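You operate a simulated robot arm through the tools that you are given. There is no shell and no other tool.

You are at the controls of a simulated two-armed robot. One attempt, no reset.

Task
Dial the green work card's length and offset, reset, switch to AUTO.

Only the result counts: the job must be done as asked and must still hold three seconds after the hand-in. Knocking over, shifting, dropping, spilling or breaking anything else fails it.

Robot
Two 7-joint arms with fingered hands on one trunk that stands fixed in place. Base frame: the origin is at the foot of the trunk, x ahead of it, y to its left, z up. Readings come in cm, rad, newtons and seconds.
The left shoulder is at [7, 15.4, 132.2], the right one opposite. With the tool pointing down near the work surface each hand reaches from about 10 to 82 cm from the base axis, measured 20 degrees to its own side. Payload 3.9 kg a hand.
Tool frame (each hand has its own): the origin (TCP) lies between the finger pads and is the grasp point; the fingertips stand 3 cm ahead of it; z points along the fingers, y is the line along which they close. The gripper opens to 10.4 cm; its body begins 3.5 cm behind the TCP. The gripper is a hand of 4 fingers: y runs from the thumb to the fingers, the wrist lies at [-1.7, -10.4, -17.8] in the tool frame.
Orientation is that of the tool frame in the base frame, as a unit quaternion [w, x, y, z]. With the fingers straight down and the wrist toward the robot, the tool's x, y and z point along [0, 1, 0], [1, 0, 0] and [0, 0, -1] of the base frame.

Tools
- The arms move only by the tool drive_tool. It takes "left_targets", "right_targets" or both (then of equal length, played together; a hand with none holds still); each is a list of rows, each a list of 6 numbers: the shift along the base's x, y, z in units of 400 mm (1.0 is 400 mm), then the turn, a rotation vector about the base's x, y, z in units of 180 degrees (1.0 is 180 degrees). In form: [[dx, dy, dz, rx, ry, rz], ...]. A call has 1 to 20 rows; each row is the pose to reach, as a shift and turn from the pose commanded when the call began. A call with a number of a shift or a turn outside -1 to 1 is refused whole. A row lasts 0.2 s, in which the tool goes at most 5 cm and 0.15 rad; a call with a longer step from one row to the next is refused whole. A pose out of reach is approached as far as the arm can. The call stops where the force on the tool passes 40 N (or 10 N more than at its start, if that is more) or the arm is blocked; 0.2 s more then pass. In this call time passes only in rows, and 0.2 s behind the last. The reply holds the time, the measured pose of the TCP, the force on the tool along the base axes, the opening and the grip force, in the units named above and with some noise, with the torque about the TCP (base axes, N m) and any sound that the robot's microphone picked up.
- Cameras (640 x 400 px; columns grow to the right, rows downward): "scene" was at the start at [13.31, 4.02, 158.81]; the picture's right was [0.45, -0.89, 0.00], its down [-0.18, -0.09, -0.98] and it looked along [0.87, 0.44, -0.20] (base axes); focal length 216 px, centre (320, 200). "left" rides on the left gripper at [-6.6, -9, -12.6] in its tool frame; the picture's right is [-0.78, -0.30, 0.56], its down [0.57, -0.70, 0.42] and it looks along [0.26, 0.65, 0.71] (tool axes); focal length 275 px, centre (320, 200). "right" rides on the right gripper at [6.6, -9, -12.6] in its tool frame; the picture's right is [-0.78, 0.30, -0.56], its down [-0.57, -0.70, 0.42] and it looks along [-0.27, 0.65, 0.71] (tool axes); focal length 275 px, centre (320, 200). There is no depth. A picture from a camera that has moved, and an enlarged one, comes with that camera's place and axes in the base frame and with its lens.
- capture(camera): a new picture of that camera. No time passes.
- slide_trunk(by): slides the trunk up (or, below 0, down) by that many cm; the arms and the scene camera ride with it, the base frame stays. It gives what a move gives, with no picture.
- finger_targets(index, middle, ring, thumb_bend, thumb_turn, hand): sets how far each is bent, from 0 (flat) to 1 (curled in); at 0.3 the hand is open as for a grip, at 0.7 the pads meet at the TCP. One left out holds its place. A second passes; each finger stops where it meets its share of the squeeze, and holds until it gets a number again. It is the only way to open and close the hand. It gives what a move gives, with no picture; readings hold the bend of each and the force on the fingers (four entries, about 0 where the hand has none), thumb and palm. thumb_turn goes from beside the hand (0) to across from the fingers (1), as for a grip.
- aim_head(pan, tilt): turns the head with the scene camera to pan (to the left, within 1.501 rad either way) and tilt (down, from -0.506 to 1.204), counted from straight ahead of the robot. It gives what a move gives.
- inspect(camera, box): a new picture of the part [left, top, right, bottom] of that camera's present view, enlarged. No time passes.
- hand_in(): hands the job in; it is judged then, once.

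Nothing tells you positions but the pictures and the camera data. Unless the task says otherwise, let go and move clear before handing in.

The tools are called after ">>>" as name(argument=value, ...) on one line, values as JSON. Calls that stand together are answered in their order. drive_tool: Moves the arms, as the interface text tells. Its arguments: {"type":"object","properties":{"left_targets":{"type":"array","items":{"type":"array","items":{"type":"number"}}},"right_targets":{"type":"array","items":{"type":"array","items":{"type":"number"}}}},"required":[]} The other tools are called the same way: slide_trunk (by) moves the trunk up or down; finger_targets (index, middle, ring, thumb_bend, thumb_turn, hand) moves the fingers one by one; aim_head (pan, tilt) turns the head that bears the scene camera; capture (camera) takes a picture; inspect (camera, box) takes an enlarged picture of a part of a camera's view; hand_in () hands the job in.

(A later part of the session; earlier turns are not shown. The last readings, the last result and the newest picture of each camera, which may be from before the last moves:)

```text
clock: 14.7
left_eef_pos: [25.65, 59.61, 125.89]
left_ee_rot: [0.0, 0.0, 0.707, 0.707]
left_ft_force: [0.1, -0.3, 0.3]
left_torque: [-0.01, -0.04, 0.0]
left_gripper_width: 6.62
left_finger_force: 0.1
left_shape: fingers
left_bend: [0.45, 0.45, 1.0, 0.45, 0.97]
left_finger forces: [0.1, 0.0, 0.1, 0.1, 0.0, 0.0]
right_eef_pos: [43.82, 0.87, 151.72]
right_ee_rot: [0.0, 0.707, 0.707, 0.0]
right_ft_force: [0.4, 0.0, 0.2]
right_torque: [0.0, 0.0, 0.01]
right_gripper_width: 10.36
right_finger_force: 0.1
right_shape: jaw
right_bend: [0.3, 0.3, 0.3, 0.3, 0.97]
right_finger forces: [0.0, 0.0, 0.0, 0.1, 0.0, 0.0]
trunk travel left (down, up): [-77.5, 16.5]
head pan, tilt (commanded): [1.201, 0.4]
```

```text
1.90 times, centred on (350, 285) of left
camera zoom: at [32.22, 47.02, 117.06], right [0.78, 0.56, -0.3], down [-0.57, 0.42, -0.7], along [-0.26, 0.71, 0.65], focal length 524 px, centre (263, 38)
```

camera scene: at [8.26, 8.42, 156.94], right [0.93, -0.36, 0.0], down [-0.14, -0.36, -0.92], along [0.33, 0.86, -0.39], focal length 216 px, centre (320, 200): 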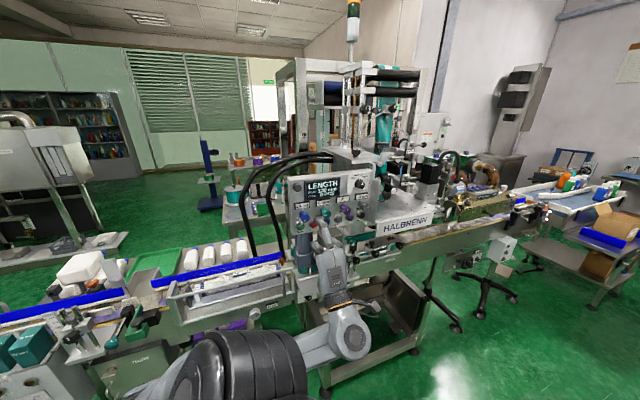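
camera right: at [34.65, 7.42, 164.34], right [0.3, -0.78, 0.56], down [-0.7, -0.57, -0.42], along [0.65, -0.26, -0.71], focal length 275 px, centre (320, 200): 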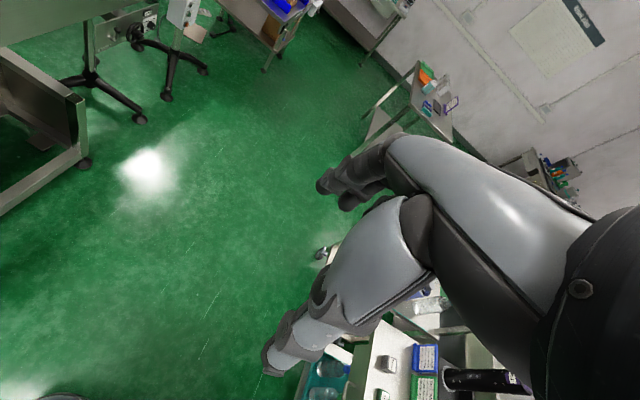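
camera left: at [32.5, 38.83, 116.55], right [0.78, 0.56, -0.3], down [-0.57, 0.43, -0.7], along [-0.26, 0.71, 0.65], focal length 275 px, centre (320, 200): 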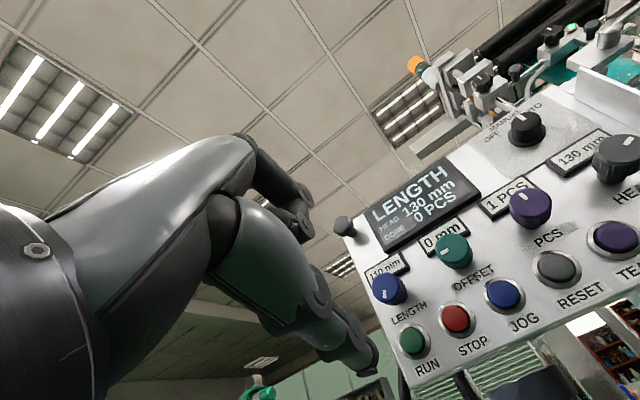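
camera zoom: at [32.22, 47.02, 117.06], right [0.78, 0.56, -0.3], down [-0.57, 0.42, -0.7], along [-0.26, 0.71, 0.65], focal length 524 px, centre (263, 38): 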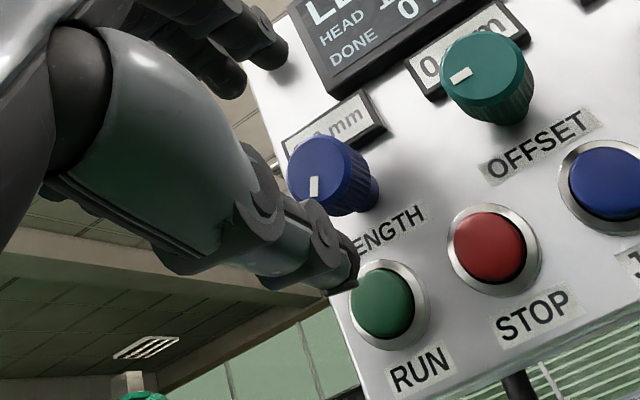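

Alignment is within a few millimetres. I'll ease forward so the tips overlap the LENGTH dial by ~1.7 cm without reaching the buttons.

>>> drive_tool(left_targets=[[-0.006, 0.03, 0.0025, 0, 0, 0], [-0.006, 0.06, 0.0025, 0, 0, 0], [-0.006, 0.085, 0.0025, 0, 0, 0], [-0.006, 0.107, 0.0025, 0, 0, 0]])

>>> inspect(camera="scene", box=[275, 180, 355, 250])

>>> inspect(camera="left", box=[220, 180, 480, 390])

```text
clock: 15.7
left_eef_pos: [25.5, 63.82, 126.35]
left_ee_rot: [0.0, 0.0, 0.707, 0.707]
left_ft_force: [0.3, 0.9, 0.9]
left_torque: [0.01, -0.02, 0.02]
left_gripper_width: 6.6
left_finger_force: 0.1
left_shape: fingers
left_bend: [0.45, 0.45, 1.0, 0.45, 0.97]
left_finger forces: [0.0, 0.0, 0.0, 0.0, 0.1, 0.0]
right_eef_pos: [43.78, 0.83, 151.67]
right_ee_rot: [0.001, 0.706, 0.708, 0.0]
right_ft_force: [-0.2, 0.0, 0.0]
right_torque: [0.04, -0.01, -0.02]
right_gripper_width: 10.39
right_finger_force: 0.1
right_shape: jaw
right_bend: [0.3, 0.3, 0.3, 0.3, 0.97]
right_finger forces: [0.0, 0.0, 0.0, 0.1, 0.1, 0.1]
trunk travel left (down, up): [-77.5, 16.5]
head pan, tilt (commanded): [1.201, 0.4]
```

```text
5.71 times, centred on (315, 215) of scene
camera zoom: at [8.34, 8.45, 156.93], right [0.93, -0.36, 0.0], down [-0.14, -0.36, -0.92], along [0.33, 0.86, -0.39], focal length 1235 px, centre (349, 114)
```

zoom: 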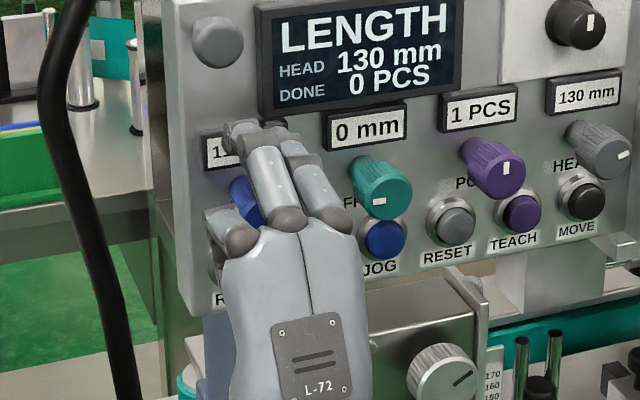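

```text
1.90 times, centred on (350, 285) of left
camera zoom: at [32.02, 51.17, 117.37], right [0.78, 0.56, -0.3], down [-0.57, 0.42, -0.7], along [-0.26, 0.71, 0.65], focal length 524 px, centre (263, 38)
```

zoom: 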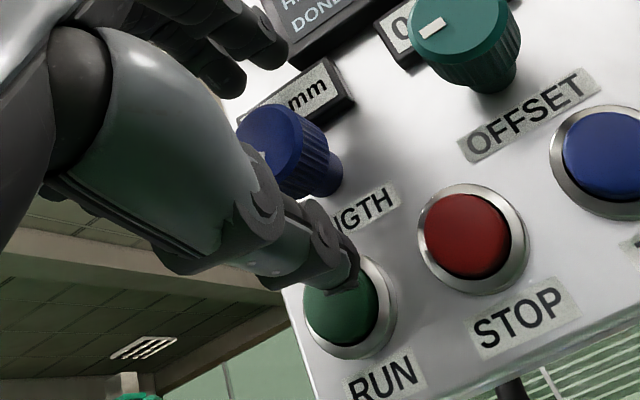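

Nothing touched; the dial is between thumb and fingers. I'll close the three-point grip on it.

>>> finger_targets(hand="left", index=0.65, middle=0.65, thumb_bend=0.65)

>>> inspect(camera="scene", box=[275, 180, 355, 250])

>>> inspect(camera="left", box=[220, 180, 480, 390])

```text
clock: 16.7
left_eef_pos: [25.44, 63.88, 126.28]
left_ee_rot: [0.0, 0.001, 0.708, 0.707]
left_ft_force: [-0.2, -0.2, -1.4]
left_torque: [-0.04, 0.05, 0.02]
left_gripper_width: 2.49
left_finger_force: 3.7
left_shape: fingers
left_bend: [0.63, 0.64, 1.0, 0.61, 0.97]
left_finger forces: [1.6, 0.8, 0.1, 0.0, 4.6, 0.1]
right_eef_pos: [43.83, 0.8, 151.78]
right_ee_rot: [0.0, 0.707, 0.707, 0.001]
right_ft_force: [-0.7, 0.2, 0.0]
right_torque: [0.03, 0.01, -0.02]
right_gripper_width: 10.38
right_finger_force: 0.0
right_shape: jaw
right_bend: [0.3, 0.3, 0.3, 0.3, 0.97]
right_finger forces: [0.0, 0.1, 0.0, 0.0, 0.1, 0.0]
trunk travel left (down, up): [-77.5, 16.5]
head pan, tilt (commanded): [1.201, 0.4]
```

```text
5.71 times, centred on (315, 215) of scene
camera zoom: at [8.36, 8.5, 156.93], right [0.93, -0.36, 0.0], down [-0.14, -0.36, -0.92], along [0.33, 0.86, -0.39], focal length 1235 px, centre (349, 114)
```

zoom: 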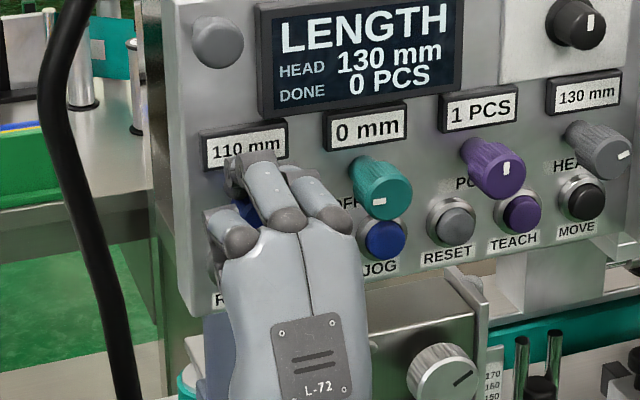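

```text
1.90 times, centred on (350, 285) of left
camera zoom: at [32.02, 51.2, 117.34], right [0.78, 0.56, -0.3], down [-0.57, 0.42, -0.7], along [-0.26, 0.71, 0.65], focal length 524 px, centre (263, 38)
```

zoom: 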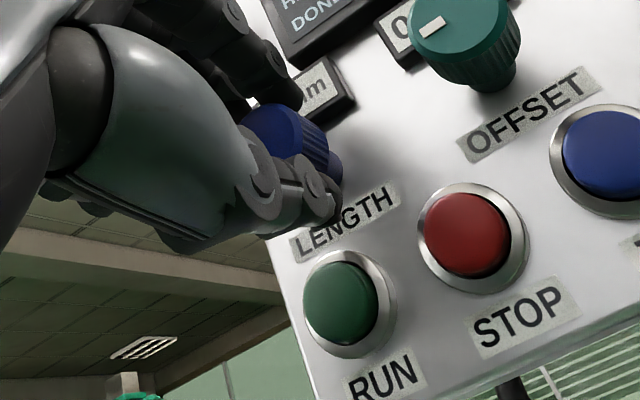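

The grip is on (finger forces 1.6/0.8, thumb 4.6 N) and the 110 mm plate is still visible. I'll squeeze a little more, then turn slightly clockwise as a test.

>>> finger_targets(hand="left", index=0.72, middle=0.72, thumb_bend=0.7)

>>> drive_tool(left_targets=[[0, 0, 0, 0, 0.035, 0], [0, 0, 0, 0, 0.07, 0], [0, 0, 0, 0, 0.105, 0]])

>>> inspect(camera="scene", box=[275, 180, 355, 250])

>>> inspect(camera="left", box=[220, 130, 480, 340])

```text
clock: 17.7
left_eef_pos: [25.35, 63.85, 126.36]
left_ee_rot: [-0.001, 0.0, 0.707, 0.707]
left_ft_force: [0.6, 5.5, 6.1]
left_torque: [0.09, 0.0, -0.03]
left_gripper_width: 2.3
left_finger_force: 11.8
left_shape: fingers
left_bend: [0.61, 0.66, 1.0, 0.62, 0.96]
left_finger forces: [8.2, 6.4, 0.0, 0.0, 8.5, 0.1]
right_eef_pos: [43.85, 0.87, 151.86]
right_ee_rot: [0.0, 0.707, 0.707, -0.001]
right_ft_force: [0.4, -0.4, 0.6]
right_torque: [0.01, 0.01, -0.03]
right_gripper_width: 10.37
right_finger_force: 0.0
right_shape: jaw
right_bend: [0.3, 0.3, 0.3, 0.3, 0.97]
right_finger forces: [0.0, 0.0, 0.0, 0.1, 0.0, 0.1]
trunk travel left (down, up): [-77.5, 16.5]
head pan, tilt (commanded): [1.201, 0.4]
```

```text
clock: 18.5
left_eef_pos: [25.33, 63.8, 126.26]
left_ee_rot: [-0.118, 0.116, 0.697, 0.697]
left_ft_force: [2.2, 4.8, 7.6]
left_torque: [0.14, -0.03, -0.01]
left_gripper_width: 2.28
left_finger_force: 11.2
left_shape: fingers
left_bend: [0.61, 0.66, 1.0, 0.63, 0.96]
left_finger forces: [8.3, 7.6, 0.0, 0.0, 7.9, 0.0]
right_eef_pos: [43.73, 0.93, 151.87]
right_ee_rot: [-0.001, 0.708, 0.707, 0.0]
right_ft_force: [-0.1, -0.6, -0.7]
right_torque: [-0.01, 0.0, -0.02]
right_gripper_width: 10.36
right_finger_force: 0.0
right_shape: jaw
right_bend: [0.3, 0.3, 0.3, 0.3, 0.97]
right_finger forces: [0.0, 0.1, 0.0, 0.0, 0.0, 0.0]
trunk travel left (down, up): [-77.5, 16.5]
head pan, tilt (commanded): [1.201, 0.4]
```

```text
5.71 times, centred on (315, 215) of scene
camera zoom: at [8.32, 8.5, 156.93], right [0.93, -0.36, 0.0], down [-0.14, -0.36, -0.92], along [0.33, 0.86, -0.39], focal length 1235 px, centre (349, 114)
```

zoom: 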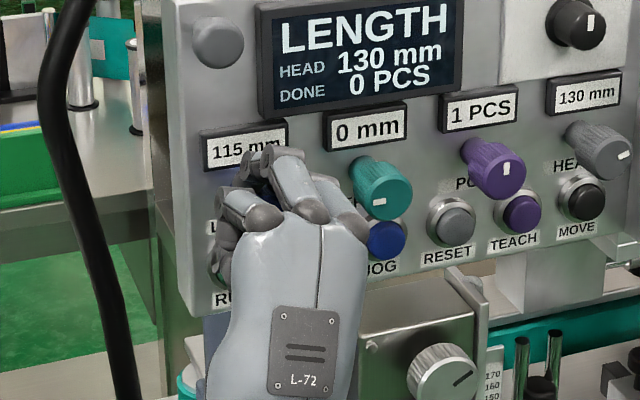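

```text
1.90 times, centred on (350, 235) of left
camera zoom: at [28.74, 51.22, 115.7], right [0.64, 0.56, -0.53], down [-0.77, 0.42, -0.48], along [-0.04, 0.71, 0.7], focal length 524 px, centre (263, 133)
```

zoom: 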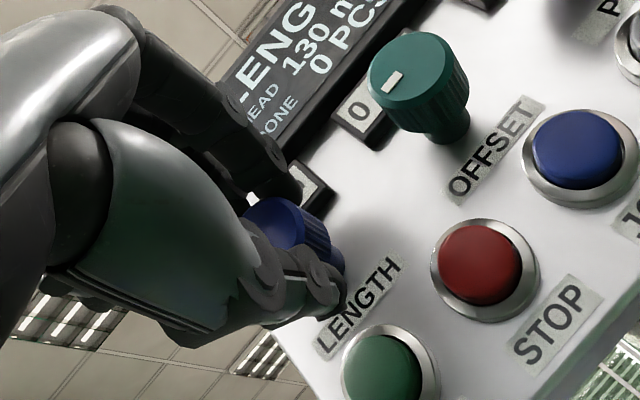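

The plate went from 110 to 115 mm with ~19° clockwise, so the grip turns the dial. I'll continue clockwise.

>>> drive_tool(left_targets=[[0, 0, 0, 0, 0.035, 0], [0, 0, 0, 0, 0.07, 0], [0, 0, 0, 0, 0.105, 0], [0, 0, 0, 0, 0.14, 0], [0, 0, 0, 0, 0.175, 0], [0, 0, 0, 0, 0.21, 0]])

>>> inspect(camera="scene", box=[275, 180, 355, 250])

>>> inspect(camera="left", box=[220, 130, 480, 340])

```text
clock: 19.9
left_eef_pos: [25.58, 63.81, 126.3]
left_ee_rot: [-0.336, 0.338, 0.622, 0.622]
left_ft_force: [5.9, 5.9, 6.6]
left_torque: [0.18, -0.03, -0.11]
left_gripper_width: 2.27
left_finger_force: 12.2
left_shape: fingers
left_bend: [0.6, 0.65, 1.0, 0.63, 0.96]
left_finger forces: [8.5, 8.7, 0.0, 0.0, 7.4, 0.0]
right_eef_pos: [43.95, 0.87, 151.71]
right_ee_rot: [-0.001, 0.707, 0.708, 0.0]
right_ft_force: [0.0, 0.2, -0.1]
right_torque: [-0.01, -0.04, -0.01]
right_gripper_width: 10.39
right_finger_force: 0.0
right_shape: jaw
right_bend: [0.3, 0.3, 0.3, 0.3, 0.97]
right_finger forces: [0.0, 0.0, 0.0, 0.1, 0.1, 0.0]
trunk travel left (down, up): [-77.5, 16.5]
head pan, tilt (commanded): [1.201, 0.4]
```

```text
5.71 times, centred on (315, 215) of scene
camera zoom: at [8.49, 8.54, 156.92], right [0.93, -0.36, 0.0], down [-0.14, -0.36, -0.92], along [0.33, 0.86, -0.39], focal length 1235 px, centre (349, 114)
```

zoom: 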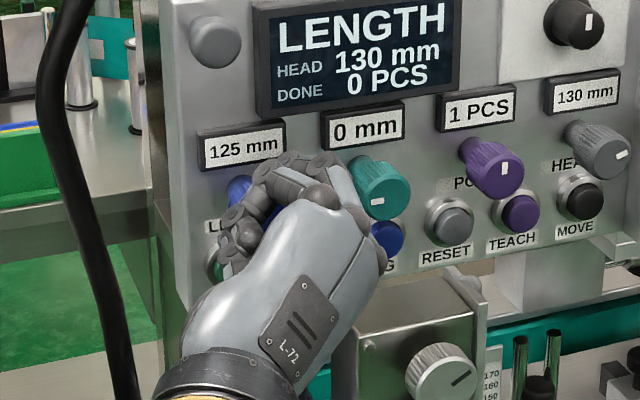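

```text
1.90 times, centred on (350, 235) of left
camera zoom: at [21.59, 51.18, 115.84], right [0.18, 0.56, -0.81], down [-0.9, 0.43, 0.1], along [0.4, 0.71, 0.58], focal length 524 px, centre (263, 133)
```

zoom: 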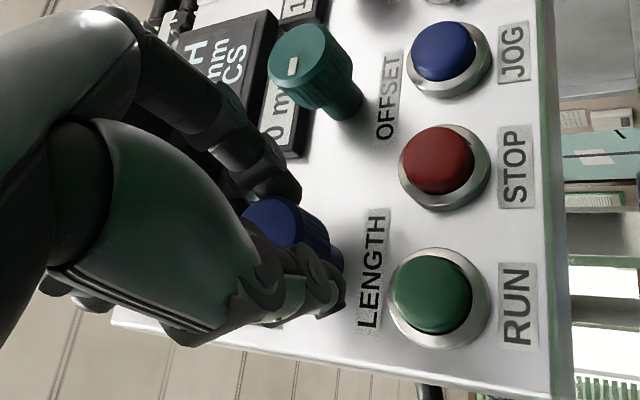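

Now 125 mm at ~57°; the dial steps 5 mm per ~18°. I'll continue clockwise another ~38°.

>>> drive_tool(left_targets=[[0, 0, 0, 0, 0.035, 0], [0, 0, 0, 0, 0.07, 0], [0, 0, 0, 0, 0.105, 0], [0, 0, 0, 0, 0.14, 0], [0, 0, 0, 0, 0.175, 0], [0, 0, 0, 0, 0.21, 0]])

>>> inspect(camera="scene", box=[275, 180, 355, 250])

>>> capture(camera="left")

```text
clock: 21.3
left_eef_pos: [25.65, 63.93, 126.22]
left_ee_rot: [-0.521, 0.521, 0.477, 0.479]
left_ft_force: [9.0, 4.3, 2.8]
left_torque: [-0.01, -0.06, -0.18]
left_gripper_width: 2.3
left_finger_force: 12.3
left_shape: fingers
left_bend: [0.6, 0.65, 1.0, 0.63, 0.96]
left_finger forces: [8.1, 9.4, 0.0, 0.0, 7.3, 0.0]
right_eef_pos: [44.05, 0.94, 151.79]
right_ee_rot: [0.0, 0.707, 0.707, -0.001]
right_ft_force: [-0.2, 0.3, -0.4]
right_torque: [0.02, 0.02, -0.01]
right_gripper_width: 10.35
right_finger_force: 0.0
right_shape: jaw
right_bend: [0.3, 0.3, 0.3, 0.3, 0.97]
right_finger forces: [0.1, 0.0, 0.0, 0.1, 0.0, 0.0]
trunk travel left (down, up): [-77.5, 16.5]
head pan, tilt (commanded): [1.201, 0.4]
```

```text
5.71 times, centred on (315, 215) of scene
camera zoom: at [8.63, 8.59, 156.9], right [0.93, -0.36, 0.0], down [-0.14, -0.36, -0.92], along [0.33, 0.86, -0.39], focal length 1235 px, centre (349, 114)
```

zoom: 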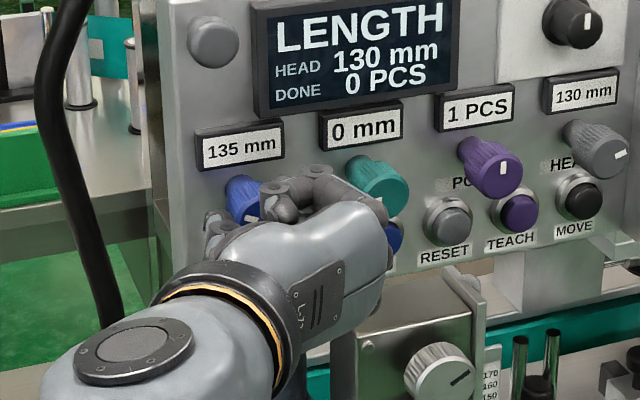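

```text
taken
camera left: at [16.11, 51.18, 120.36], right [-0.36, 0.56, -0.75], down [-0.65, 0.43, 0.63], along [0.67, 0.71, 0.21], focal length 275 px, centre (320, 200)
```

left: 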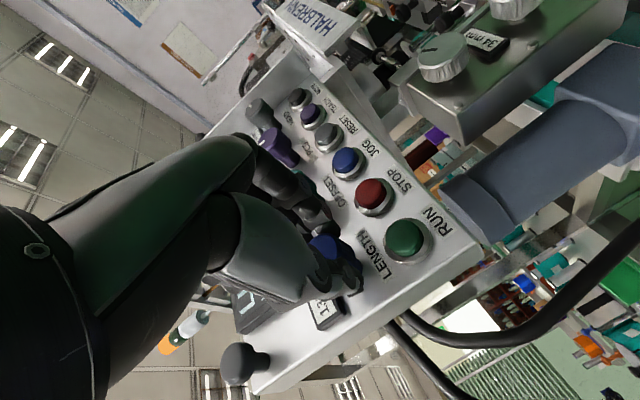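

135 mm at ~95°. I'll keep turning in small steps, watching for reach limits.

>>> drive_tool(left_targets=[[0, 0, 0, 0, 0.035, 0], [0, 0, 0, 0, 0.07, 0], [0, 0, 0, 0, 0.105, 0], [0, 0, 0, 0, 0.14, 0], [0, 0, 0, 0, 0.175, 0]])

>>> inspect(camera="scene", box=[275, 180, 355, 250])

>>> capture(camera="left")

```text
clock: 22.5
left_eef_pos: [25.79, 63.92, 125.99]
left_ee_rot: [-0.63, 0.631, 0.319, 0.321]
left_ft_force: [7.0, -1.2, -5.6]
left_torque: [-0.13, -0.05, -0.16]
left_gripper_width: 2.26
left_finger_force: 13.5
left_shape: fingers
left_bend: [0.6, 0.65, 1.0, 0.63, 0.95]
left_finger forces: [9.8, 8.9, 0.0, 0.0, 8.1, 0.0]
right_eef_pos: [44.09, 0.99, 151.71]
right_ee_rot: [0.0, 0.707, 0.707, 0.0]
right_ft_force: [0.4, 0.0, 0.0]
right_torque: [0.01, 0.0, 0.0]
right_gripper_width: 10.37
right_finger_force: 0.0
right_shape: jaw
right_bend: [0.3, 0.3, 0.3, 0.3, 0.97]
right_finger forces: [0.0, 0.0, 0.1, 0.0, 0.0, 0.0]
trunk travel left (down, up): [-77.5, 16.5]
head pan, tilt (commanded): [1.201, 0.4]
```

```text
5.71 times, centred on (315, 215) of scene
camera zoom: at [8.64, 8.53, 156.9], right [0.93, -0.36, 0.0], down [-0.14, -0.36, -0.92], along [0.33, 0.86, -0.39], focal length 1235 px, centre (349, 114)
```

zoom: 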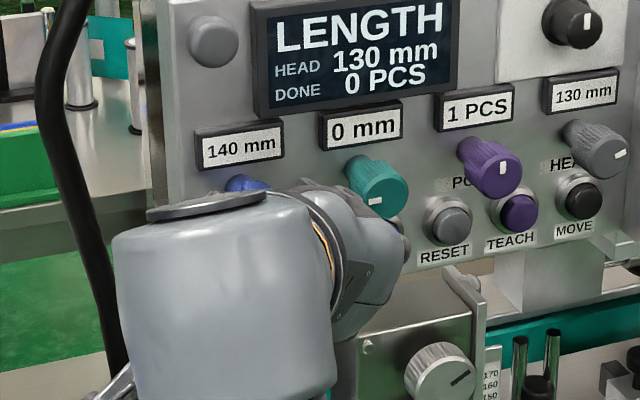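

```text
taken
camera left: at [14.52, 51.28, 126.15], right [-0.7, 0.56, -0.45], down [-0.23, 0.43, 0.88], along [0.68, 0.71, -0.17], focal length 275 px, centre (320, 200)
```

left: 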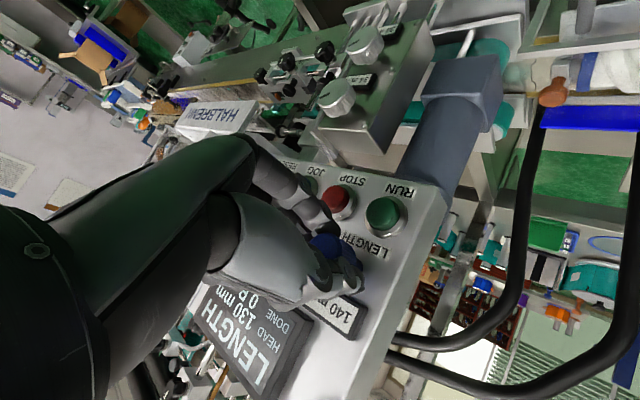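

140 mm at 126° — about 20° per 5 mm step. I'll continue another ~25°.

>>> drive_tool(left_targets=[[0, 0, 0, 0, 0.035, 0], [0, 0, 0, 0, 0.07, 0], [0, 0, 0, 0, 0.105, 0], [0, 0, 0, 0, 0.14, 0]])

>>> inspect(camera="scene", box=[275, 180, 355, 250])

>>> capture(camera="left")

```text
clock: 23.5
left_eef_pos: [25.67, 63.87, 126.09]
left_ee_rot: [-0.684, 0.686, 0.174, 0.174]
left_ft_force: [6.8, -0.9, -11.0]
left_torque: [-0.28, -0.04, -0.16]
left_gripper_width: 2.26
left_finger_force: 14.4
left_shape: fingers
left_bend: [0.59, 0.65, 1.0, 0.64, 0.95]
left_finger forces: [10.6, 10.9, 0.0, 0.0, 7.1, 0.1]
right_eef_pos: [44.17, 1.0, 151.7]
right_ee_rot: [0.001, 0.707, 0.707, -0.001]
right_ft_force: [0.8, 0.2, -0.3]
right_torque: [0.04, 0.02, 0.02]
right_gripper_width: 10.36
right_finger_force: 0.0
right_shape: jaw
right_bend: [0.3, 0.3, 0.3, 0.3, 0.97]
right_finger forces: [0.0, 0.0, 0.1, 0.0, 0.0, 0.1]
trunk travel left (down, up): [-77.5, 16.5]
head pan, tilt (commanded): [1.201, 0.4]
```

```text
5.71 times, centred on (315, 215) of scene
camera zoom: at [8.67, 8.67, 156.89], right [0.93, -0.36, 0.0], down [-0.14, -0.36, -0.92], along [0.33, 0.86, -0.39], focal length 1235 px, centre (349, 114)
```

zoom: 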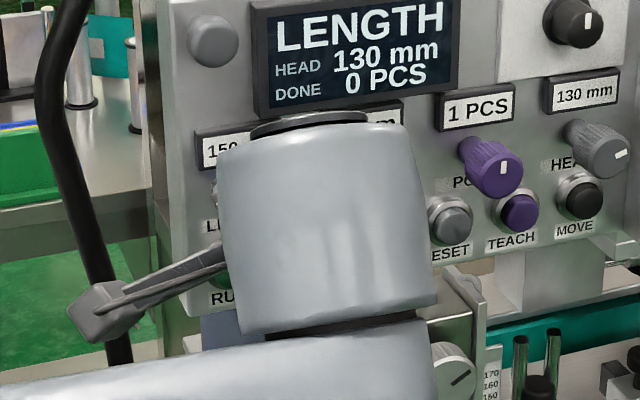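

```text
taken
camera left: at [15.52, 51.28, 130.86], right [-0.82, 0.56, -0.11], down [0.17, 0.43, 0.89], along [0.54, 0.71, -0.44], focal length 275 px, centre (320, 200)
```

left: 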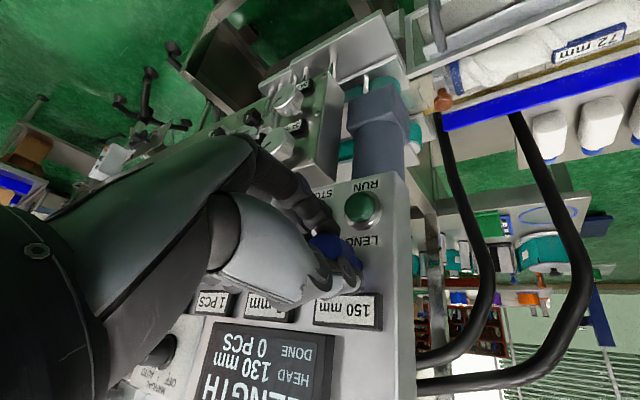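

The left view reads 150 mm, but at ~151° it is likely near the lower edge of that step. I'll turn ~7° more to centre it and confirm the reading.

>>> drive_tool(left_targets=[[0, 0, 0, 0, 0.02, 0], [0, 0, 0, 0, 0.04, 0]])

>>> inspect(camera="left", box=[180, 190, 420, 400])

```text
clock: 24.1
left_eef_pos: [25.71, 63.97, 126.05]
left_ee_rot: [-0.694, 0.696, 0.131, 0.13]
left_ft_force: [6.5, -0.7, -11.6]
left_torque: [-0.29, -0.05, -0.17]
left_gripper_width: 2.24
left_finger_force: 14.5
left_shape: fingers
left_bend: [0.59, 0.65, 1.0, 0.64, 0.95]
left_finger forces: [10.7, 11.3, 0.0, 0.1, 6.9, 0.1]
right_eef_pos: [44.08, 1.08, 151.72]
right_ee_rot: [0.0, 0.707, 0.707, -0.002]
right_ft_force: [-0.1, -0.7, -1.1]
right_torque: [-0.01, 0.0, -0.02]
right_gripper_width: 10.38
right_finger_force: 0.1
right_shape: jaw
right_bend: [0.3, 0.3, 0.3, 0.3, 0.97]
right_finger forces: [0.0, 0.0, 0.0, 0.1, 0.0, 0.0]
trunk travel left (down, up): [-77.5, 16.5]
head pan, tilt (commanded): [1.201, 0.4]
```

```text
1.90 times, centred on (300, 295) of left
camera zoom: at [16.18, 51.28, 132.09], right [-0.83, 0.56, -0.01], down [0.28, 0.43, 0.86], along [0.48, 0.71, -0.51], focal length 524 px, centre (358, 19)
```

zoom: 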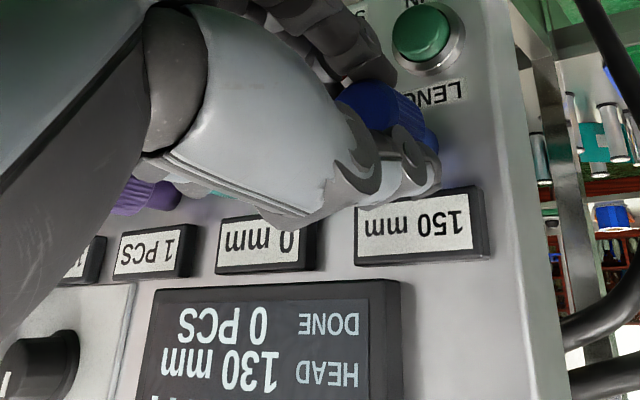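

It reads 150 mm, others unchanged. I'll open the fingers just enough to release, then back straight out.

>>> finger_targets(hand="left", index=0.53, middle=0.55, thumb_bend=0.54)

>>> inspect(camera="left", box=[180, 190, 420, 400])

```text
clock: 25.1
left_eef_pos: [25.29, 63.65, 126.29]
left_ee_rot: [0.695, -0.694, -0.132, -0.133]
left_ft_force: [-0.1, -0.3, -0.4]
left_torque: [0.01, 0.0, -0.01]
left_gripper_width: 4.45
left_finger_force: 0.1
left_shape: fingers
left_bend: [0.53, 0.55, 1.0, 0.54, 0.97]
left_finger forces: [0.0, 0.0, 0.1, 0.0, 0.1, 0.0]
right_eef_pos: [43.68, 0.82, 151.83]
right_ee_rot: [0.0, 0.707, 0.707, 0.0]
right_ft_force: [0.3, 0.1, -0.4]
right_torque: [0.01, -0.04, -0.02]
right_gripper_width: 10.36
right_finger_force: 0.1
right_shape: jaw
right_bend: [0.3, 0.3, 0.3, 0.3, 0.97]
right_finger forces: [0.0, 0.0, 0.0, 0.1, 0.1, 0.0]
trunk travel left (down, up): [-77.5, 16.5]
head pan, tilt (commanded): [1.201, 0.4]
```

```text
1.90 times, centred on (300, 295) of left
camera zoom: at [15.82, 51.09, 132.24], right [-0.83, 0.56, -0.01], down [0.27, 0.42, 0.86], along [0.48, 0.71, -0.51], focal length 524 px, centre (358, 19)
```

zoom: 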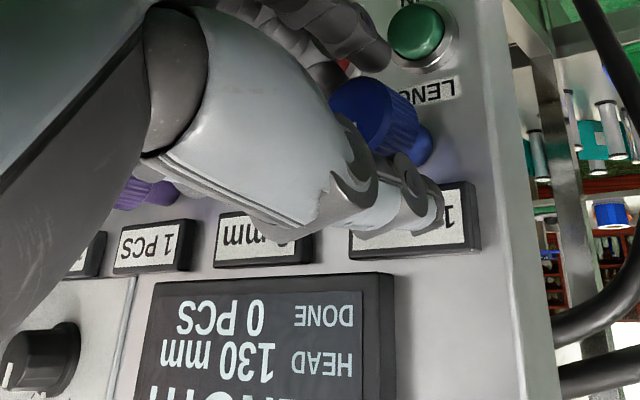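

Released with no contact forces. Backing straight out along -y.

>>> drive_tool(left_targets=[[0, -0.03, 0, 0, 0, 0], [0, -0.08, 0, 0, 0, 0], [0, -0.14, 0, 0, 0, 0], [0, -0.18, 0, 0, 0, 0]])

>>> capture(camera="left")

>>> capture(camera="scene")

```text
clock: 26.1
left_eef_pos: [25.93, 55.98, 126.4]
left_ee_rot: [0.696, -0.694, -0.13, -0.129]
left_ft_force: [0.4, 0.1, 1.2]
left_torque: [-0.03, 0.01, 0.0]
left_gripper_width: 4.45
left_finger_force: 0.1
left_shape: fingers
left_bend: [0.53, 0.55, 1.0, 0.54, 0.97]
left_finger forces: [0.0, 0.0, 0.0, 0.1, 0.0, 0.0]
right_eef_pos: [44.35, 0.2, 151.56]
right_ee_rot: [-0.003, 0.708, 0.706, 0.0]
right_ft_force: [0.2, -0.7, -0.2]
right_torque: [0.0, 0.01, -0.01]
right_gripper_width: 10.35
right_finger_force: 0.1
right_shape: jaw
right_bend: [0.3, 0.3, 0.3, 0.3, 0.97]
right_finger forces: [0.0, 0.1, 0.0, 0.0, 0.1, 0.0]
trunk travel left (down, up): [-77.5, 16.5]
head pan, tilt (commanded): [1.201, 0.4]
```

```text
taken
camera left: at [16.44, 43.43, 132.32], right [-0.83, 0.56, 0.0], down [0.28, 0.42, 0.86], along [0.48, 0.71, -0.51], focal length 275 px, centre (320, 200)
```

left: 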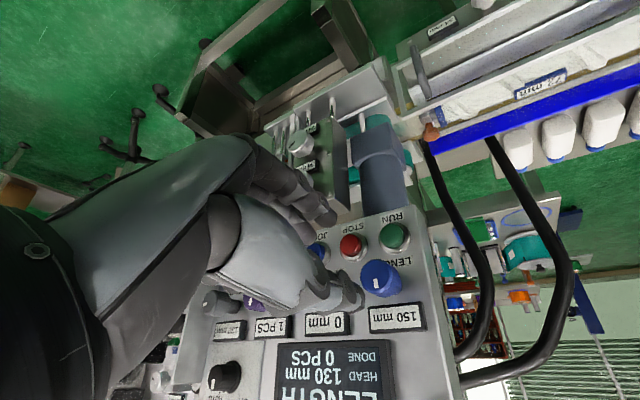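

```text
taken
camera scene: at [8.96, 7.9, 156.93], right [0.93, -0.36, -0.01], down [-0.15, -0.36, -0.92], along [0.33, 0.86, -0.39], focal length 216 px, centre (320, 200)
```

scene: 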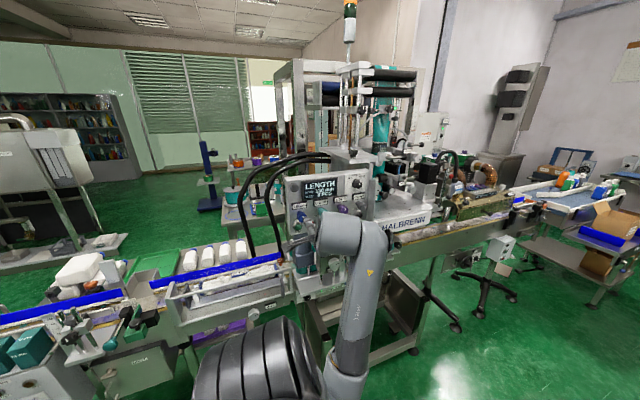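

LENGTH holds at 150 mm. Next is OFFSET (0 → -5, presumably counter-clockwise), so I'll shift over in front of it and roll back a bit, keeping the tips clear of the panel.

>>> drive_tool(left_targets=[[0.045, 0, 0, 0, -0.04, 0], [0.09, 0, 0, 0, -0.08, 0], [0.135, 0, 0, 0, -0.12, 0], [0.165, 0, 0, 0, -0.16, 0], [0.181, 0, 0, 0, -0.2, 0], [0.181, 0, 0, 0, -0.2, 0]])

>>> capture(camera="left")

>>> capture(camera="scene")

>>> inspect(camera="scene", box=[275, 170, 385, 250])

```text
clock: 27.5
left_eef_pos: [32.74, 56.54, 126.37]
left_ee_rot: [-0.619, 0.619, 0.341, 0.342]
left_ft_force: [-0.3, -0.5, -0.2]
left_torque: [-0.01, -0.01, 0.0]
left_gripper_width: 4.42
left_finger_force: 0.1
left_shape: fingers
left_bend: [0.53, 0.55, 1.0, 0.54, 0.97]
left_finger forces: [0.0, 0.0, 0.1, 0.1, 0.0, 0.0]
right_eef_pos: [43.79, 0.8, 151.67]
right_ee_rot: [0.0, 0.707, 0.707, 0.0]
right_ft_force: [-0.7, -0.1, 0.0]
right_torque: [0.02, 0.0, -0.03]
right_gripper_width: 10.37
right_finger_force: 0.1
right_shape: jaw
right_bend: [0.3, 0.3, 0.3, 0.3, 0.97]
right_finger forces: [0.0, 0.0, 0.0, 0.0, 0.0, 0.0]
trunk travel left (down, up): [-77.5, 16.5]
head pan, tilt (commanded): [1.201, 0.4]
```

```text
taken
camera left: at [21.53, 43.91, 125.54], right [-0.67, 0.56, -0.5], down [-0.29, 0.42, 0.86], along [0.69, 0.71, -0.12], focal length 275 px, centre (320, 200)
```

left: 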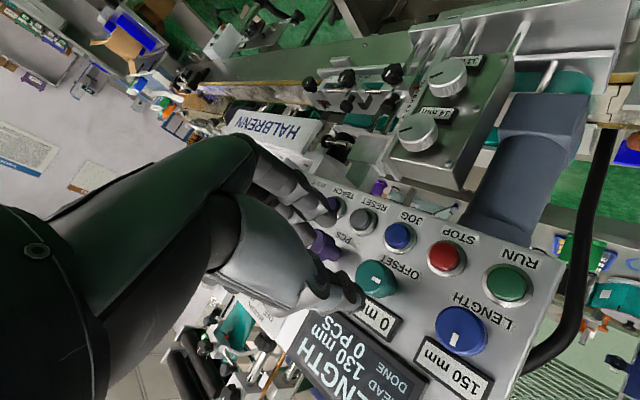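

```text
taken
camera scene: at [8.35, 8.44, 156.93], right [0.93, -0.36, 0.0], down [-0.14, -0.36, -0.92], along [0.33, 0.86, -0.39], focal length 216 px, centre (320, 200)
```

scene: 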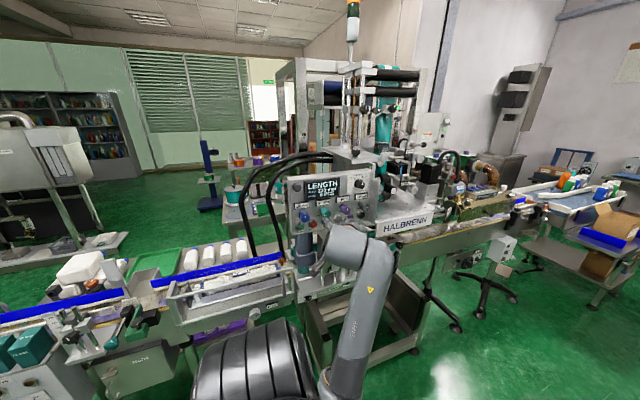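

```text
5.00 times, centred on (330, 210) of scene
camera zoom: at [8.35, 8.44, 156.93], right [0.93, -0.36, 0.0], down [-0.14, -0.36, -0.92], along [0.33, 0.86, -0.39], focal length 1080 px, centre (270, 150)
```

zoom: 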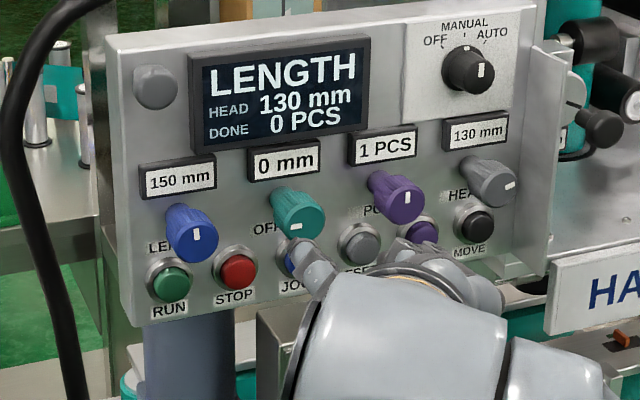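

>>> inspect(camera="left", box=[270, 200, 470, 360])

```text
2.50 times, centred on (370, 280) of left
camera zoom: at [21.53, 43.91, 125.54], right [-0.67, 0.56, -0.5], down [-0.29, 0.42, 0.86], along [0.69, 0.71, -0.12], focal length 688 px, centre (195, 0)
```

zoom: 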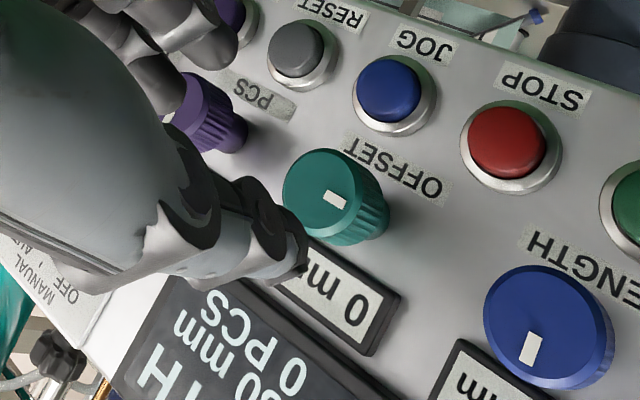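

The OFFSET dial is centred in the grip. I'll open slightly and advance to the same depth used for LENGTH.

>>> finger_targets(hand="left", index=0.48, middle=0.5, thumb_bend=0.48)

>>> drive_tool(left_targets=[[-0.002, 0.04, -0.003, 0, 0, 0], [-0.002, 0.08, -0.003, 0, 0, 0], [-0.002, 0.11, -0.003, 0, 0, 0], [-0.002, 0.14, -0.003, 0, 0, 0], [-0.002, 0.16, -0.003, 0, 0, 0], [-0.002, 0.18, -0.003, 0, 0, 0]])

>>> inspect(camera="left", box=[220, 190, 460, 400])

>>> inspect(camera="scene", box=[275, 170, 385, 250])

```text
clock: 28.5
left_eef_pos: [32.72, 56.61, 126.38]
left_ee_rot: [-0.619, 0.62, 0.341, 0.341]
left_ft_force: [0.2, -0.8, -0.2]
left_torque: [0.0, -0.02, 0.0]
left_gripper_width: 5.83
left_finger_force: 0.0
left_shape: fingers
left_bend: [0.48, 0.5, 1.0, 0.48, 0.97]
left_finger forces: [0.0, 0.1, 0.1, 0.0, 0.0, 0.0]
right_eef_pos: [43.8, 0.77, 151.78]
right_ee_rot: [0.0, 0.707, 0.707, 0.0]
right_ft_force: [0.5, 0.0, -1.0]
right_torque: [-0.01, 0.03, 0.0]
right_gripper_width: 10.38
right_finger_force: 0.0
right_shape: jaw
right_bend: [0.3, 0.3, 0.3, 0.3, 0.97]
right_finger forces: [0.0, 0.0, 0.0, 0.0, 0.0, 0.1]
trunk travel left (down, up): [-77.5, 16.5]
head pan, tilt (commanded): [1.201, 0.4]
```

```text
clock: 29.9
left_eef_pos: [32.64, 63.72, 126.15]
left_ee_rot: [0.62, -0.619, -0.341, -0.341]
left_ft_force: [0.0, -0.2, -0.3]
left_torque: [0.01, 0.0, 0.0]
left_gripper_width: 5.85
left_finger_force: 0.1
left_shape: fingers
left_bend: [0.48, 0.5, 1.0, 0.48, 0.97]
left_finger forces: [0.0, 0.0, 0.0, 0.1, 0.1, 0.0]
right_eef_pos: [43.8, 0.78, 151.77]
right_ee_rot: [0.001, 0.707, 0.707, 0.0]
right_ft_force: [0.6, -0.7, 0.3]
right_torque: [-0.02, 0.02, -0.03]
right_gripper_width: 10.37
right_finger_force: 0.1
right_shape: jaw
right_bend: [0.3, 0.3, 0.3, 0.3, 0.97]
right_finger forces: [0.1, 0.1, 0.1, 0.0, 0.1, 0.0]
trunk travel left (down, up): [-77.5, 16.5]
head pan, tilt (commanded): [1.201, 0.4]
```

```text
1.90 times, centred on (340, 295) of left
camera zoom: at [21.47, 51.13, 125.33], right [-0.67, 0.56, -0.5], down [-0.28, 0.42, 0.86], along [0.69, 0.71, -0.12], focal length 524 px, centre (282, 19)
```

zoom: 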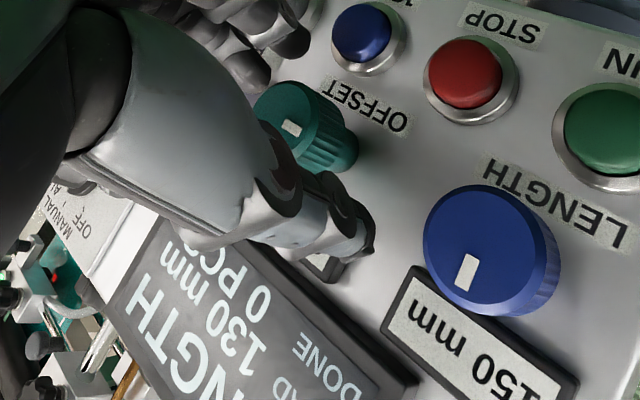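

```text
5.00 times, centred on (330, 210) of scene
camera zoom: at [8.33, 8.47, 156.93], right [0.93, -0.36, 0.0], down [-0.14, -0.36, -0.92], along [0.33, 0.86, -0.39], focal length 1080 px, centre (270, 150)
```

zoom: 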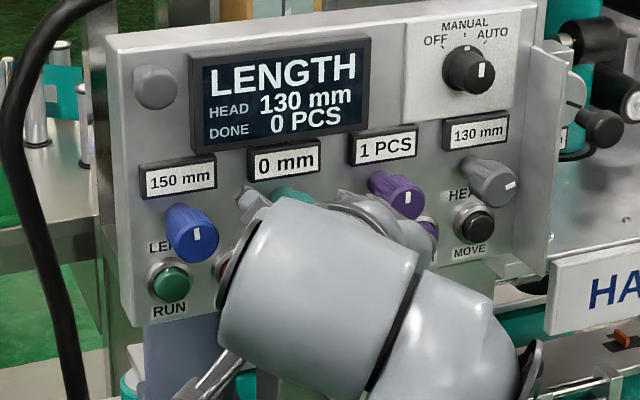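

No contact so far and the 0 mm plate is visible. I'll close the grip on OFFSET and check it.

>>> finger_targets(hand="left", index=0.72, middle=0.72, thumb_bend=0.7)

>>> inspect(camera="scene", box=[275, 170, 385, 250])

>>> inspect(camera="left", box=[220, 190, 460, 400])

```text
clock: 30.9
left_eef_pos: [32.82, 63.83, 125.93]
left_ee_rot: [-0.619, 0.621, 0.34, 0.34]
left_ft_force: [4.8, 1.6, -2.7]
left_torque: [0.01, 0.03, -0.03]
left_gripper_width: 2.22
left_finger_force: 11.2
left_shape: fingers
left_bend: [0.61, 0.65, 1.0, 0.63, 0.97]
left_finger forces: [8.1, 7.9, 0.1, 0.0, 8.2, 0.0]
right_eef_pos: [44.02, 0.79, 151.68]
right_ee_rot: [0.001, 0.707, 0.707, -0.001]
right_ft_force: [-0.3, 0.2, -0.6]
right_torque: [-0.01, -0.01, 0.03]
right_gripper_width: 10.37
right_finger_force: 0.1
right_shape: jaw
right_bend: [0.3, 0.3, 0.3, 0.3, 0.97]
right_finger forces: [0.0, 0.1, 0.0, 0.0, 0.0, 0.1]
trunk travel left (down, up): [-77.5, 16.5]
head pan, tilt (commanded): [1.201, 0.4]
```

```text
5.00 times, centred on (330, 210) of scene
camera zoom: at [8.59, 8.6, 156.91], right [0.93, -0.36, 0.0], down [-0.14, -0.36, -0.92], along [0.33, 0.86, -0.39], focal length 1080 px, centre (270, 150)
```

zoom: 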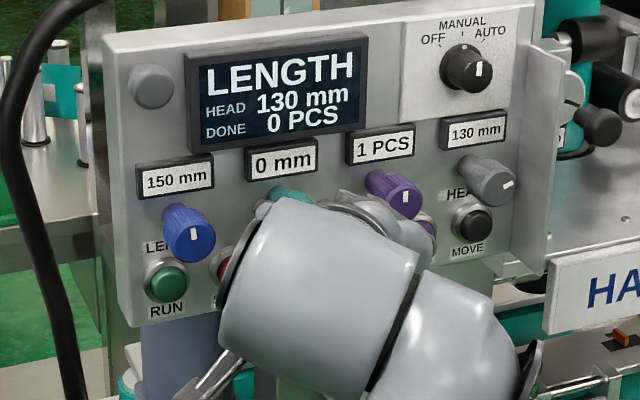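

```text
1.90 times, centred on (340, 295) of left
camera zoom: at [21.7, 51.2, 125.24], right [-0.67, 0.56, -0.5], down [-0.28, 0.43, 0.86], along [0.69, 0.71, -0.13], focal length 524 px, centre (282, 19)
```

zoom: 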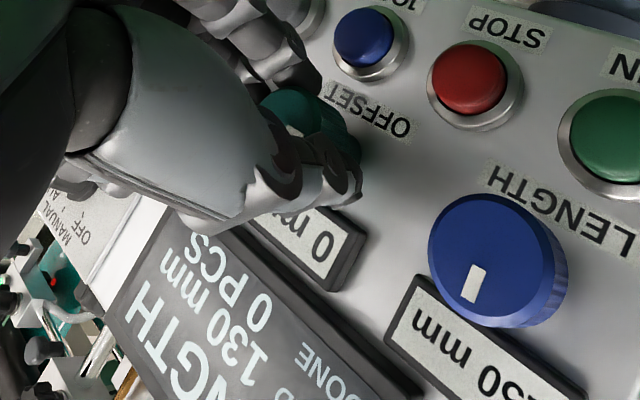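

Gripped firmly on OFFSET. Turning ~19° counter-clockwise as a test.

>>> drive_tool(left_targets=[[0, 0, 0, 0, -0.035, 0], [0, 0, 0, 0, -0.07, 0], [0, 0, 0, 0, -0.105, 0]])

>>> inspect(camera="scene", box=[275, 170, 385, 250])

>>> inspect(camera="left", box=[220, 190, 460, 400])

```text
clock: 31.7
left_eef_pos: [32.91, 63.79, 125.96]
left_ee_rot: [-0.555, 0.556, 0.438, 0.438]
left_ft_force: [7.4, 1.1, -4.4]
left_torque: [-0.09, 0.01, -0.1]
left_gripper_width: 2.22
left_finger_force: 12.3
left_shape: fingers
left_bend: [0.61, 0.65, 1.0, 0.63, 0.96]
left_finger forces: [9.2, 8.0, 0.1, 0.0, 7.8, 0.0]
right_eef_pos: [44.05, 0.96, 151.73]
right_ee_rot: [-0.001, 0.707, 0.707, 0.0]
right_ft_force: [-0.5, -0.8, 0.2]
right_torque: [0.01, -0.02, -0.02]
right_gripper_width: 10.37
right_finger_force: 0.1
right_shape: jaw
right_bend: [0.3, 0.3, 0.3, 0.3, 0.97]
right_finger forces: [0.0, 0.0, 0.0, 0.0, 0.1, 0.1]
trunk travel left (down, up): [-77.5, 16.5]
head pan, tilt (commanded): [1.201, 0.4]
```

```text
5.00 times, centred on (330, 210) of scene
camera zoom: at [8.64, 8.56, 156.91], right [0.93, -0.36, 0.0], down [-0.14, -0.36, -0.92], along [0.33, 0.86, -0.39], focal length 1080 px, centre (270, 150)
```

zoom: 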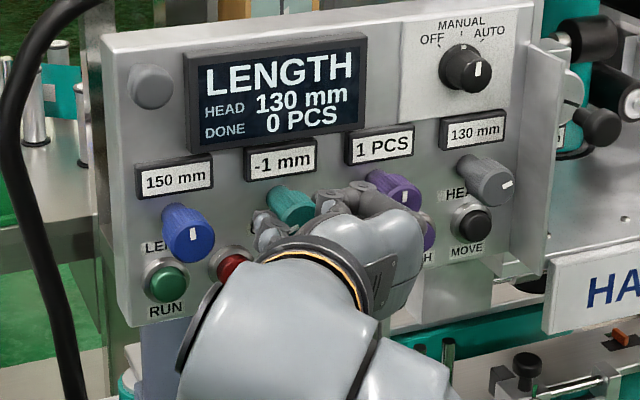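

```text
1.90 times, centred on (340, 295) of left
camera zoom: at [22.56, 51.2, 121.76], right [-0.47, 0.56, -0.69], down [-0.55, 0.43, 0.72], along [0.69, 0.71, 0.1], focal length 524 px, centre (282, 19)
```

zoom: 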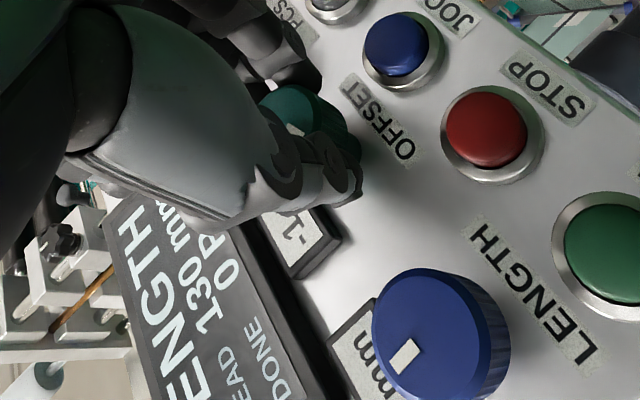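

It reads -1 mm after ~19° counter-clockwise. Continuing another ~38°.

>>> drive_tool(left_targets=[[0, 0, 0, 0, -0.035, 0], [0, 0, 0, 0, -0.07, 0], [0, 0, 0, 0, -0.105, 0], [0, 0, 0, 0, -0.14, 0], [0, 0, 0, 0, -0.175, 0], [0, 0, 0, 0, -0.21, 0]])

>>> inspect(camera="scene", box=[275, 170, 385, 250])

>>> inspect(camera="left", box=[220, 150, 460, 360])

```text
clock: 33.1
left_eef_pos: [32.8, 63.8, 126.19]
left_ee_rot: [-0.384, 0.383, 0.594, 0.594]
left_ft_force: [9.5, 2.4, 3.4]
left_torque: [0.06, 0.02, -0.17]
left_gripper_width: 2.24
left_finger_force: 12.8
left_shape: fingers
left_bend: [0.61, 0.64, 1.0, 0.63, 0.96]
left_finger forces: [9.6, 9.2, 0.0, 0.0, 7.0, 0.0]
right_eef_pos: [44.02, 0.89, 151.71]
right_ee_rot: [0.0, 0.707, 0.707, -0.001]
right_ft_force: [0.2, -0.2, 1.2]
right_torque: [-0.02, 0.0, -0.01]
right_gripper_width: 10.4
right_finger_force: 0.1
right_shape: jaw
right_bend: [0.3, 0.3, 0.3, 0.3, 0.97]
right_finger forces: [0.1, 0.0, 0.1, 0.0, 0.0, 0.0]
trunk travel left (down, up): [-77.5, 16.5]
head pan, tilt (commanded): [1.201, 0.4]
```

```text
5.00 times, centred on (330, 210) of scene
camera zoom: at [8.64, 8.53, 156.91], right [0.93, -0.36, 0.0], down [-0.14, -0.36, -0.92], along [0.33, 0.86, -0.39], focal length 1080 px, centre (270, 150)
```

zoom: 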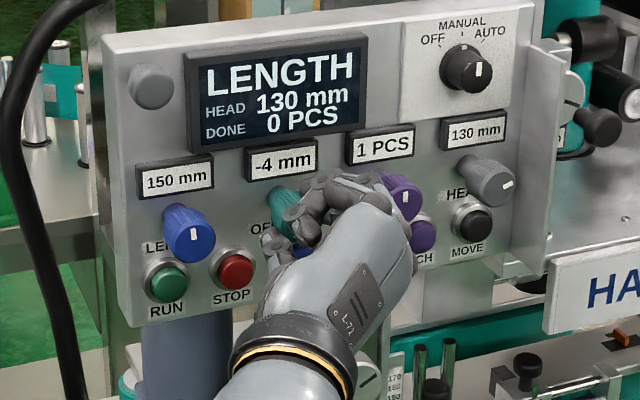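

```text
1.90 times, centred on (340, 255) of left
camera zoom: at [27.31, 51.16, 116.43], right [0.05, 0.56, -0.83], down [-0.87, 0.42, 0.23], along [0.48, 0.71, 0.51], focal length 524 px, centre (282, 95)
```

zoom: 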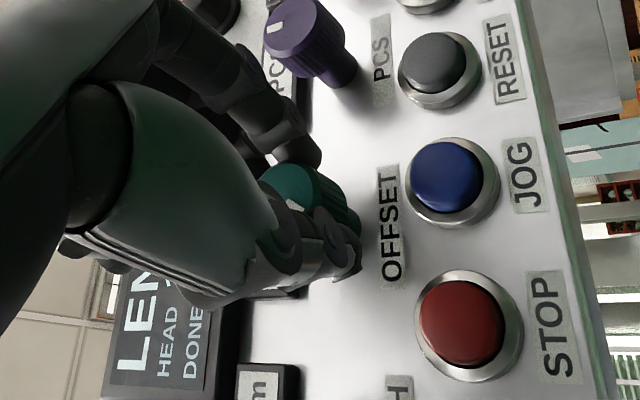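

Reads -4 mm at ~57°, so ~15° per mm. I'll turn ~13° more and look.

>>> drive_tool(left_targets=[[0, 0, 0, 0, -0.035, 0], [0, 0, 0, 0, -0.07, 0]])

>>> inspect(camera="scene", box=[275, 170, 385, 250])

```text
clock: 33.7
left_eef_pos: [32.74, 63.7, 126.09]
left_ee_rot: [-0.317, 0.316, 0.632, 0.633]
left_ft_force: [8.1, 3.9, 6.9]
left_torque: [0.17, 0.0, -0.14]
left_gripper_width: 2.2
left_finger_force: 13.8
left_shape: fingers
left_bend: [0.6, 0.64, 1.0, 0.63, 0.97]
left_finger forces: [10.0, 10.1, 0.1, 0.0, 6.5, 0.0]
right_eef_pos: [44.06, 0.83, 151.72]
right_ee_rot: [-0.001, 0.707, 0.707, 0.0]
right_ft_force: [-0.5, 0.9, 0.1]
right_torque: [0.0, 0.0, 0.03]
right_gripper_width: 10.37
right_finger_force: 0.0
right_shape: jaw
right_bend: [0.3, 0.3, 0.3, 0.3, 0.97]
right_finger forces: [0.1, 0.1, 0.0, 0.0, 0.0, 0.0]
trunk travel left (down, up): [-77.5, 16.5]
head pan, tilt (commanded): [1.201, 0.4]
```

```text
5.00 times, centred on (330, 210) of scene
camera zoom: at [8.58, 8.45, 156.93], right [0.93, -0.36, 0.0], down [-0.14, -0.36, -0.92], along [0.33, 0.86, -0.39], focal length 1080 px, centre (270, 150)
```

zoom: 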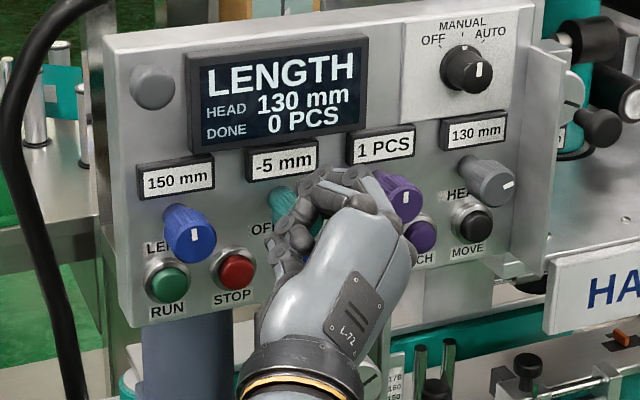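

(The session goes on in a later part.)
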